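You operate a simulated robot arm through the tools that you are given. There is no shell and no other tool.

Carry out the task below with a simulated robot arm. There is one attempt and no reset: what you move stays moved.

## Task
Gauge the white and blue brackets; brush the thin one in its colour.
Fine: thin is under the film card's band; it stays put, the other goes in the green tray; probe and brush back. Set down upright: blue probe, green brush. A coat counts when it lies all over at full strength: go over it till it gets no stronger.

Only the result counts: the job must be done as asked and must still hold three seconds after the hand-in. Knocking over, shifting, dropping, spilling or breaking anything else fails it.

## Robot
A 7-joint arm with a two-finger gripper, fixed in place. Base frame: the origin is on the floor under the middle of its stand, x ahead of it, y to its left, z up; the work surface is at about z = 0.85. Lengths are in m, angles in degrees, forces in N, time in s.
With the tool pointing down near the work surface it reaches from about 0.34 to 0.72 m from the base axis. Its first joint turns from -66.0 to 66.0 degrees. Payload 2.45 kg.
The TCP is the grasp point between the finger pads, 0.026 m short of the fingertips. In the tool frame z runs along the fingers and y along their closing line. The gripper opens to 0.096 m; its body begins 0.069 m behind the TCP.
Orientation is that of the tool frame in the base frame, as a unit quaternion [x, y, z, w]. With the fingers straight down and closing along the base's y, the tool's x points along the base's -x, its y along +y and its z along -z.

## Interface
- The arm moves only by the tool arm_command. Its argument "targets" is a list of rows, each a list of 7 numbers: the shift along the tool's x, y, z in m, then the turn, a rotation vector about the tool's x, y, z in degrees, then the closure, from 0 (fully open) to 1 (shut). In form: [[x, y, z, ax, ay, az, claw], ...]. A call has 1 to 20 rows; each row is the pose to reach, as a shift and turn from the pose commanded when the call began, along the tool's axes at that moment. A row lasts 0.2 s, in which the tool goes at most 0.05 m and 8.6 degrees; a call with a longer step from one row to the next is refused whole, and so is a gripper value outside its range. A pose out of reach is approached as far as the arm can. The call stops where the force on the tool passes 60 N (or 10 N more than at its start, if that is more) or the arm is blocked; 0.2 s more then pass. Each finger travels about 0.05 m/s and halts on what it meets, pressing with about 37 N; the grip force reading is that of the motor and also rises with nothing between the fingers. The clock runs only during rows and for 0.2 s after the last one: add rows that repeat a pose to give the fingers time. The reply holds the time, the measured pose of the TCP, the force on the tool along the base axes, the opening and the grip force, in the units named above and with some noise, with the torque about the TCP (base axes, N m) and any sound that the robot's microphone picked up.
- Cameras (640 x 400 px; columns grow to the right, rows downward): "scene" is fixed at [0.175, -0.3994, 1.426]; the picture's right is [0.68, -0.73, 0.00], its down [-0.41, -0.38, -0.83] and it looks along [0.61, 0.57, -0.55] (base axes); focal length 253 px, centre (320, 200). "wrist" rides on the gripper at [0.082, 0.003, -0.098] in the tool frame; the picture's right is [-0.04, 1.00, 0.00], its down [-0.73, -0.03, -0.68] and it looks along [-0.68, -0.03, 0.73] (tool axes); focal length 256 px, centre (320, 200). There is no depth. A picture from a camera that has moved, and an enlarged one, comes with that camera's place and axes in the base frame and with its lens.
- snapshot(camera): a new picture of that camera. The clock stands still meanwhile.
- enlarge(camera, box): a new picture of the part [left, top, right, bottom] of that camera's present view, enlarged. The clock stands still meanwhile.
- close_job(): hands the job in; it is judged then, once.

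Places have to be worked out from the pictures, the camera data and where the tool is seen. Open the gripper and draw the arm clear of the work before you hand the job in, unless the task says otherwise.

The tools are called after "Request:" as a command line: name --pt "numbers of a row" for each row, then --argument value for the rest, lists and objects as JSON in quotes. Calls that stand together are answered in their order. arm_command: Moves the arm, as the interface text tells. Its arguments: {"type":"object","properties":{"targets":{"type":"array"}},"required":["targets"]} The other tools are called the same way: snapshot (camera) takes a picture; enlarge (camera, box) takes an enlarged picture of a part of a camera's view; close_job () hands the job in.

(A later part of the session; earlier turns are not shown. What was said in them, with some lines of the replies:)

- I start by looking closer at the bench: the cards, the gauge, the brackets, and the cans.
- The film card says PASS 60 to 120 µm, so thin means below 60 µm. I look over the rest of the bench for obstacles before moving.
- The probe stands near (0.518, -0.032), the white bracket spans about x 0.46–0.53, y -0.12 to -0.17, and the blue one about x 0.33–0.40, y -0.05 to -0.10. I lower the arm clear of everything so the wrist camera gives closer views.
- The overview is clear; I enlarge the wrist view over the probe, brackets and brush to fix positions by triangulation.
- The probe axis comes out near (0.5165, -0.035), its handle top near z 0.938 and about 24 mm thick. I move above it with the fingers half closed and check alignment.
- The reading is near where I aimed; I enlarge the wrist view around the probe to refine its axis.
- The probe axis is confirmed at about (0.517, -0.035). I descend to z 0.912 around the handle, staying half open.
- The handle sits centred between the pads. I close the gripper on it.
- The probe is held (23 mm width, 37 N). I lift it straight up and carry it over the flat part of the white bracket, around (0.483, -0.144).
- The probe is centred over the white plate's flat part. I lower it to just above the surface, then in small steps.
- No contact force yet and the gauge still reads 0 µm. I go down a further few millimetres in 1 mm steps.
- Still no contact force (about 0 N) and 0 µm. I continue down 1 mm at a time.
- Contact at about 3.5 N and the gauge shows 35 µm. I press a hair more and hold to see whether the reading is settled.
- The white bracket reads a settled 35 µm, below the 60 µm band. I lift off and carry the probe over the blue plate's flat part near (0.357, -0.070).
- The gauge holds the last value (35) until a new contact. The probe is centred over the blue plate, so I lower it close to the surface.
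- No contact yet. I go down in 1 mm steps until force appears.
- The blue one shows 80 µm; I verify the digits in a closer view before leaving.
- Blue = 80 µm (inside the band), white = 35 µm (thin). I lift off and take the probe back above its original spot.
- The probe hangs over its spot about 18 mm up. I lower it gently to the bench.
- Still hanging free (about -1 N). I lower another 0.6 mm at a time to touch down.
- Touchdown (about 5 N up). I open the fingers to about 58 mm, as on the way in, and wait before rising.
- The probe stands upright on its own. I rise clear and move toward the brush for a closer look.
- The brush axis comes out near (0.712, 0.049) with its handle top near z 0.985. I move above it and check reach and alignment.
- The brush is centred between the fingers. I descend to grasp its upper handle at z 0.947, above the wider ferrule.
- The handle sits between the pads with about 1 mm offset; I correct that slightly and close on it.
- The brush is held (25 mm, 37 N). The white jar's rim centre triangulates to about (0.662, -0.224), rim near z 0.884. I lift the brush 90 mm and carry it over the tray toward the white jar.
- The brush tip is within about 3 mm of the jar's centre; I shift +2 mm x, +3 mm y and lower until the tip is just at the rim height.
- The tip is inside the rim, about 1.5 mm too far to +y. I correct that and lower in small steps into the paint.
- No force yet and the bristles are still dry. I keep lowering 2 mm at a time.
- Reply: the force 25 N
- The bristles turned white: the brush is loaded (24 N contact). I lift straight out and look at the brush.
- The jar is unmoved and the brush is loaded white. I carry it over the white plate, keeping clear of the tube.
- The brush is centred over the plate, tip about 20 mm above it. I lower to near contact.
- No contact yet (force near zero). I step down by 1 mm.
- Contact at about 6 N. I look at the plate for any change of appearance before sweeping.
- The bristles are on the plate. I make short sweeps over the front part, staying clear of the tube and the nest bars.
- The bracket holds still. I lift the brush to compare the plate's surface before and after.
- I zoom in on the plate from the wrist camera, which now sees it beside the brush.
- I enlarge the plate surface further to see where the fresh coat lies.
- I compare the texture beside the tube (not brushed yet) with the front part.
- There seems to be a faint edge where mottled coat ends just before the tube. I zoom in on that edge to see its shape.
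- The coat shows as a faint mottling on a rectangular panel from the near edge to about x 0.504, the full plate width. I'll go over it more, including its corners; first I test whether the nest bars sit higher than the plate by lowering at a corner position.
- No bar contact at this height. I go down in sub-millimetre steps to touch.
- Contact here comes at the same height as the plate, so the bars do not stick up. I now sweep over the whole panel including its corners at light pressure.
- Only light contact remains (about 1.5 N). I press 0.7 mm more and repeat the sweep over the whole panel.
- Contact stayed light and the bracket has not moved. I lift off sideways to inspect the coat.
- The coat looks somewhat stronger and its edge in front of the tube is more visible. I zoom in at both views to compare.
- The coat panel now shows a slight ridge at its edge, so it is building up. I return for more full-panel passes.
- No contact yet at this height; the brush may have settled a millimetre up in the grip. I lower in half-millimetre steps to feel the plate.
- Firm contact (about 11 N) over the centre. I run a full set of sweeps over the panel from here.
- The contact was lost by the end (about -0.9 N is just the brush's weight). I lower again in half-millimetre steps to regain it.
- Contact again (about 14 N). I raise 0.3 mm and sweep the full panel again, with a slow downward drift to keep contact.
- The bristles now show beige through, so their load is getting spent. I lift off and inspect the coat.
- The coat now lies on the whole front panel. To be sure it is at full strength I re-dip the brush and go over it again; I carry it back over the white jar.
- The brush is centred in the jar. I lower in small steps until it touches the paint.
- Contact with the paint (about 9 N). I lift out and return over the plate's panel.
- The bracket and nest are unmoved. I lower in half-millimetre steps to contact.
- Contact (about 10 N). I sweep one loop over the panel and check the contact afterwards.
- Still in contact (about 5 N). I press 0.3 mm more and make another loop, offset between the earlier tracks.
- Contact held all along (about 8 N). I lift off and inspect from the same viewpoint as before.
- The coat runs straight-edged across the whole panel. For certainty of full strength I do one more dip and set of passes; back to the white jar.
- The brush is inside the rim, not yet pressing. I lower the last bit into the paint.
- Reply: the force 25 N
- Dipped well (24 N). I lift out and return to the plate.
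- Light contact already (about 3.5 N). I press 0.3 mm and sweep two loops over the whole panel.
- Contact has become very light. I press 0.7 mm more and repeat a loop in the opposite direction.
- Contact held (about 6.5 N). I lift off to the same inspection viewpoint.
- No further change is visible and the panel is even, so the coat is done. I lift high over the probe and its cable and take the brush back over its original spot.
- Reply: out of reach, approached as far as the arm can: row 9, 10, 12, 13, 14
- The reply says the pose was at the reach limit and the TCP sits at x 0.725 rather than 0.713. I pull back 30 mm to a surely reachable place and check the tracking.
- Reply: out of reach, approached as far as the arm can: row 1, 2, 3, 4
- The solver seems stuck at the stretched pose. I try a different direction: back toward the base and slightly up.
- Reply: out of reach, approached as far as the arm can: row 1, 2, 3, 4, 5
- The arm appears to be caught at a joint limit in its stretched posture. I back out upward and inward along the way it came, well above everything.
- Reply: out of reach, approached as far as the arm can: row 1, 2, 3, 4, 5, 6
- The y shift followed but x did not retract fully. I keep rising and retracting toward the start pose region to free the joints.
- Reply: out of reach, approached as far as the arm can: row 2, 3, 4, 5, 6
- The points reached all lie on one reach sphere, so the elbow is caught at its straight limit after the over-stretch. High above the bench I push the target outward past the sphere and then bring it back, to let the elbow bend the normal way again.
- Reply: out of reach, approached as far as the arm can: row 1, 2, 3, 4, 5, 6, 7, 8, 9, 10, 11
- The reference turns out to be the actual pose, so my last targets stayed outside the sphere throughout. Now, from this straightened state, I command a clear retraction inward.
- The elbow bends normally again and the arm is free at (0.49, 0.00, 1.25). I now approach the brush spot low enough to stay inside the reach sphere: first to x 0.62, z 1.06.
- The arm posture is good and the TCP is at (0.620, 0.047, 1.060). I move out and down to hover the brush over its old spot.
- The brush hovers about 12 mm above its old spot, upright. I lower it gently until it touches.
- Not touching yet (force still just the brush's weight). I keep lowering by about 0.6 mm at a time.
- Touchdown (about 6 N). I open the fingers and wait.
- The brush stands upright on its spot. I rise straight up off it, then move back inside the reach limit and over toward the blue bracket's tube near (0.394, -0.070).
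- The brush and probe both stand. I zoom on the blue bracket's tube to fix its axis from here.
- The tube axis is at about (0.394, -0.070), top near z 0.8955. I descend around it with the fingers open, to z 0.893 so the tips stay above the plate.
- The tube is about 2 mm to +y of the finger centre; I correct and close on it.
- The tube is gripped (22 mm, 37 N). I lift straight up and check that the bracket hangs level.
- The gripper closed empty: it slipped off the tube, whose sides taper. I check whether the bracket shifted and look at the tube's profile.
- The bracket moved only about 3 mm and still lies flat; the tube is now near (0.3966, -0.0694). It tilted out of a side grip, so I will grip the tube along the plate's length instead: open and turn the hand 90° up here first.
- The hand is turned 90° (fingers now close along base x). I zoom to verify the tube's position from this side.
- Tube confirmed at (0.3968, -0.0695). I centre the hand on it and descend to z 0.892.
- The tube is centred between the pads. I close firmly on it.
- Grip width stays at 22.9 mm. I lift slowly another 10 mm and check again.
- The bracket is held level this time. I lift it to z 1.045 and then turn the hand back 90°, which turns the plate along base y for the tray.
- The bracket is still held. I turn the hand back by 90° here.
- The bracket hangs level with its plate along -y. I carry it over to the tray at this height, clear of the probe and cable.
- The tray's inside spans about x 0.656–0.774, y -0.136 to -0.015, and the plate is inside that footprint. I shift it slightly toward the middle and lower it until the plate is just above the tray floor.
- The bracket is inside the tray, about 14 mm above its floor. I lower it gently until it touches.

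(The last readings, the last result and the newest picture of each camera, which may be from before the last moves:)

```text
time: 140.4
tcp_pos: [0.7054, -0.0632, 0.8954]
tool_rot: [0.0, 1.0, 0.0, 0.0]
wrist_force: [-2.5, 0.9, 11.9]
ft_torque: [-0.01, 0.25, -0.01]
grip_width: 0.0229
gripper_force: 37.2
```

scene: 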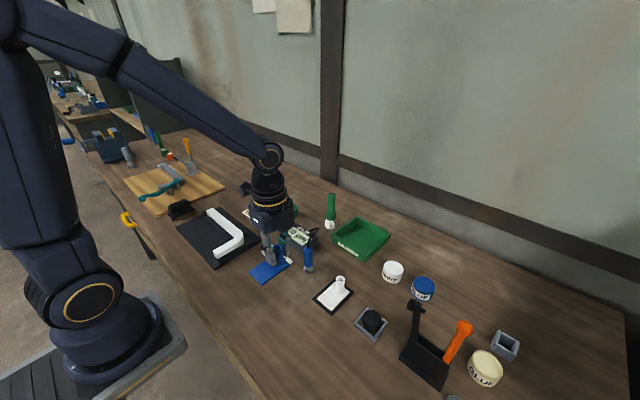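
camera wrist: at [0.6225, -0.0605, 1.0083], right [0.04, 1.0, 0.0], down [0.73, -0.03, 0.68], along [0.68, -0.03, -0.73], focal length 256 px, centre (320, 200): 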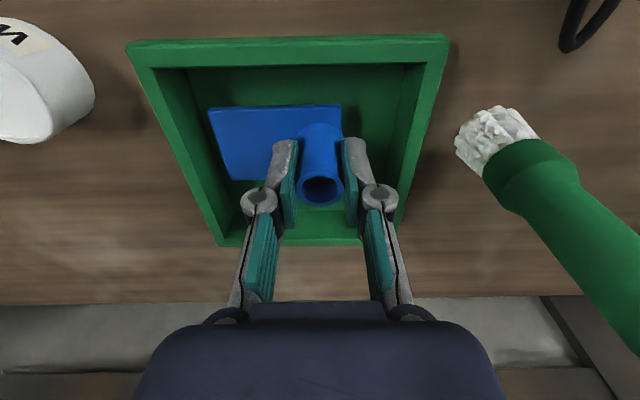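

Firm contact with the tray floor (12 N). I ease off 0.8 mm and open the fingers just enough to release the tube without reaching the tray wall.

Request:
arm_command --pt "0 0 -0.0008 0 0 0 1.0" --pt "0 0 -0.0008 0 0 0 0.8" --pt "0 0 -0.0008 0 0 0 0.7" --pt "0 0 -0.0008 0 0 0 0.62" --pt "0 0 -0.0008 0 0 0 0.62" --pt "0 0 -0.0008 0 0 0 0.62"

Request:
snapshot --camera "wrist"

Request:
enlarge --camera "scene" --box '[310, 180, 410, 270]'

```text
time: 141.8
tcp_pos: [0.7052, -0.0646, 0.8939]
tool_rot: [-0.001, 1.0, 0.0, 0.0]
wrist_force: [-0.2, -0.6, -0.6]
ft_torque: [0.01, 0.03, -0.02]
grip_width: 0.0366
gripper_force: 0.2
```

```text
taken
camera wrist: at [0.6233, -0.0595, 0.9938], right [0.04, 1.0, 0.0], down [0.73, -0.03, 0.68], along [0.68, -0.03, -0.73], focal length 256 px, centre (320, 200)
```

wrist: 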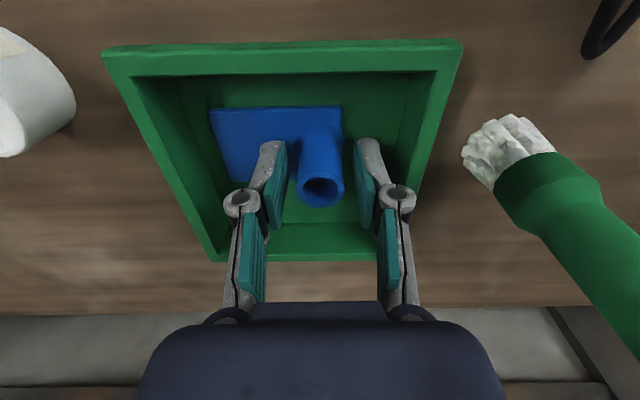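

```text
4.44 times, centred on (360, 225) of scene
camera zoom: at [0.175, -0.3994, 1.426], right [0.68, -0.73, 0.0], down [-0.41, -0.38, -0.83], along [0.61, 0.57, -0.55], focal length 1125 px, centre (142, 89)
```

zoom: 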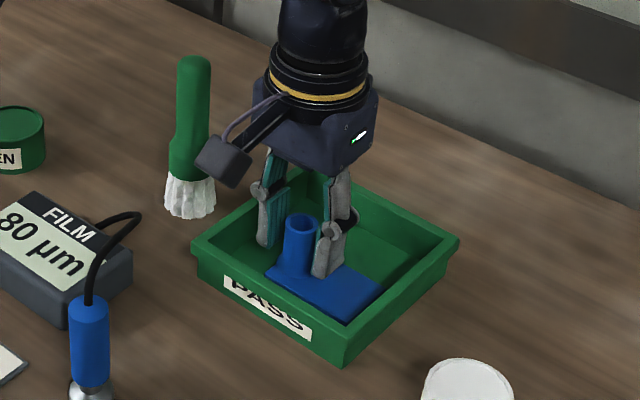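

The bracket rests flat in the green tray, released. I rise straight out and draw the arm back and up, then open the gripper fully.

Request:
arm_command --pt "0 0 -0.02 0 0 0 0.62" --pt "0 0 -0.05 0 0 0 0.62" --pt "0 0 -0.085 0 0 0 0.62" --pt "0 0 -0.12 0 0 0 0.62" --pt "0.04 0 -0.14 0 0 0 0.5" --pt "0.08 0.01 -0.16 0 0 0 0.3" --pt "0.12 0.02 -0.185 0 0 0 0.1" --pt "0.16 0.03 -0.21 0 0 0 0" --pt "0.19 0.04 -0.24 0 0 0 0" --pt "0.22 0.05 -0.27 0 0 0 0" --pt "0.235 0.06 -0.3 0 0 0 0" --pt "0.235 0.06 -0.3 0 0 0 0"

Request:
snapshot --camera "scene"

Request:
snapshot --camera "wrist"

Request:
enlarge --camera "scene" --box '[230, 180, 430, 320]'

Request:
enlarge --camera "scene" --box '[310, 265, 360, 315]'

```text
time: 144.4
tcp_pos: [0.4691, -0.0011, 1.194]
tool_rot: [-0.001, 1.0, 0.0, 0.0]
wrist_force: [1.0, 0.2, 0.8]
ft_torque: [0.0, 0.02, 0.0]
grip_width: 0.0962
gripper_force: 0.0
```

```text
taken
```

scene: 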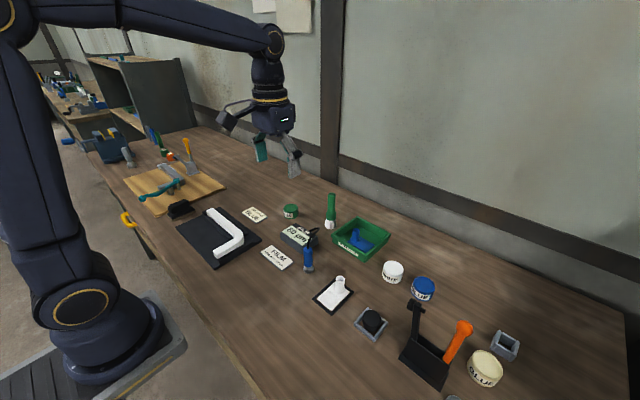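

```text
taken
camera wrist: at [0.3875, 0.0014, 1.2929], right [0.04, 1.0, 0.0], down [0.73, -0.03, 0.68], along [0.68, -0.03, -0.73], focal length 256 px, centre (320, 200)
```

wrist: 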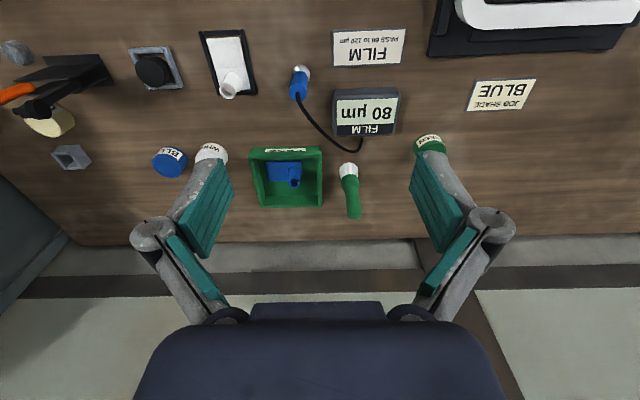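

```text
2.86 times, centred on (330, 250) of scene
camera zoom: at [0.175, -0.3993, 1.426], right [0.68, -0.73, 0.0], down [-0.41, -0.38, -0.83], along [0.61, 0.57, -0.55], focal length 723 px, centre (291, 57)
```

zoom: 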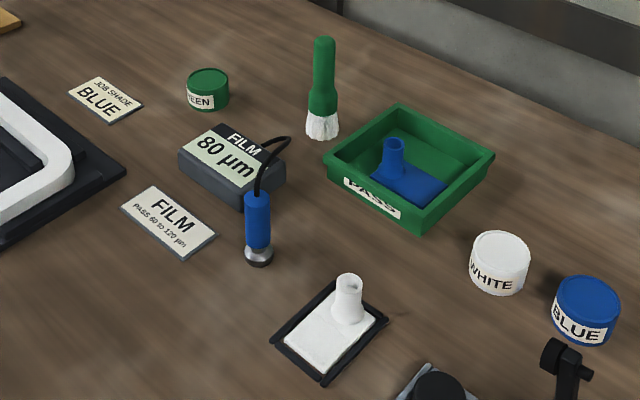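

```text
8.00 times, centred on (335, 290) of scene
camera zoom: at [0.175, -0.3993, 1.426], right [0.68, -0.73, 0.0], down [-0.41, -0.38, -0.83], along [0.61, 0.57, -0.55], focal length 2024 px, centre (200, -520)
```

zoom: 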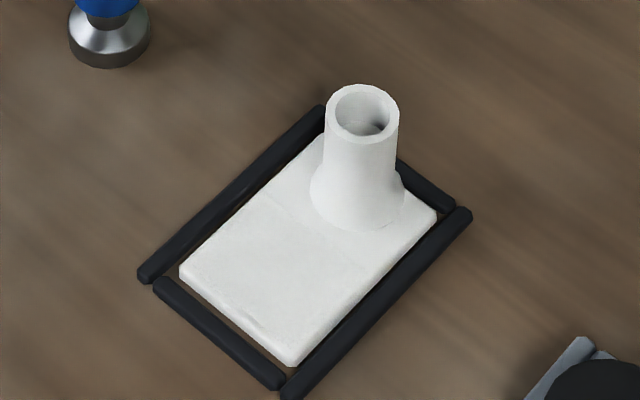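

Everything stands in place: blue in the tray, probe and brush upright, white in its nest. I take a last close look at the coat before handing in.

Request:
enlarge --camera "scene" --box '[314, 285, 344, 312]'

Request:
enlarge --camera "wrist" --box '[198, 25, 260, 100]'

Request:
enlarge --camera "scene" --box '[318, 272, 352, 306]'

```text
14.81 times, centred on (329, 298) of scene
camera zoom: at [0.175, -0.3993, 1.426], right [0.68, -0.73, 0.0], down [-0.41, -0.38, -0.83], along [0.61, 0.57, -0.55], focal length 3749 px, centre (187, -1259)
```

zoom: 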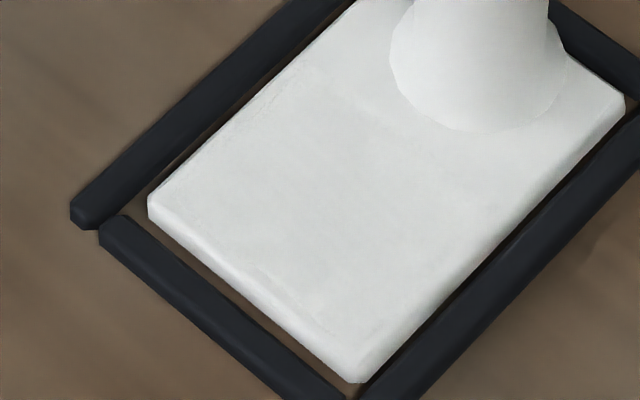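

```text
5.33 times, centred on (229, 62) of wrist
camera zoom: at [0.3875, 0.0014, 1.2929], right [0.04, 1.0, 0.0], down [0.73, -0.03, 0.68], along [0.68, -0.03, -0.73], focal length 1365 px, centre (805, 933)
```

zoom: 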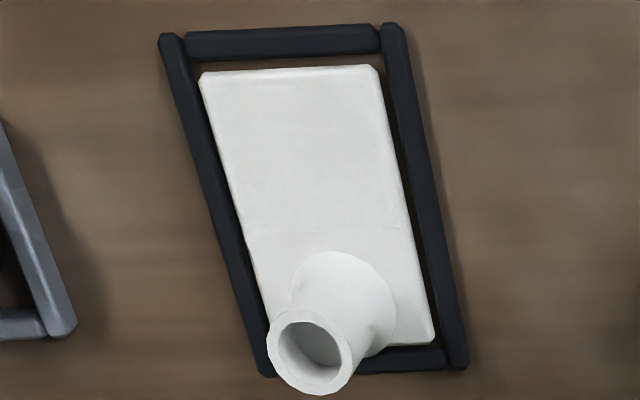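

```text
11.76 times, centred on (335, 289) of scene
camera zoom: at [0.175, -0.3993, 1.426], right [0.68, -0.73, 0.0], down [-0.41, -0.38, -0.83], along [0.61, 0.57, -0.55], focal length 2977 px, centre (144, -847)
```

zoom: 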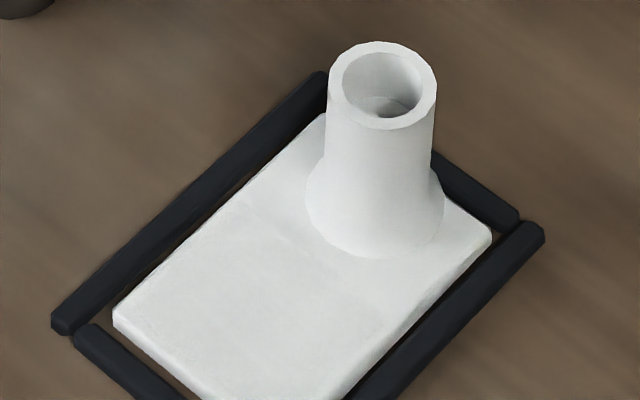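

The coat looks even over the whole panel, unchanged between the last two sets of passes. The other pieces are where they should be, the arm is clear and the gripper is open, so I hand in.

Request:
close_job

```text
The job is handed in.
```

I handed the job in with every step done. The one thing I couldn't fully confirm is the coat strength, because white paint on a white plate is hard to see.

| Bracket | Reading | Result |
|---|---|---|
| White | 35 µm (below the 60–120 µm band) | Thin; left in its nest and brushed white |
| Blue | 80 µm (inside the band) | Moved to the green PASS tray, lying flat |

- **Coat:** I dipped the brush three times and made about seven passes over the flat part of the white plate, including its corners. The paint only shows on the flat area in front of the tube, so I didn't brush beside or on the tube. It looked the same after each of the last few inspections, so I took it as full strength.
- **Colour:** I read "its colour" as the bracket's own white and didn't follow the "JOB SHADE BLUE" card.
- **Probe and brush:** both are back on their spots, standing upright.
- **Blue bracket slip:** my first grip slipped off its tube, which moved the bracket about 3 mm on the bench. The second grip held and I set it down in the tray.
- **Arm reach:** carrying the brush back, the arm over-stretched and locked up. I freed it well above the bench and nothing was touched.

The arm is clear of the work and the gripper is open.
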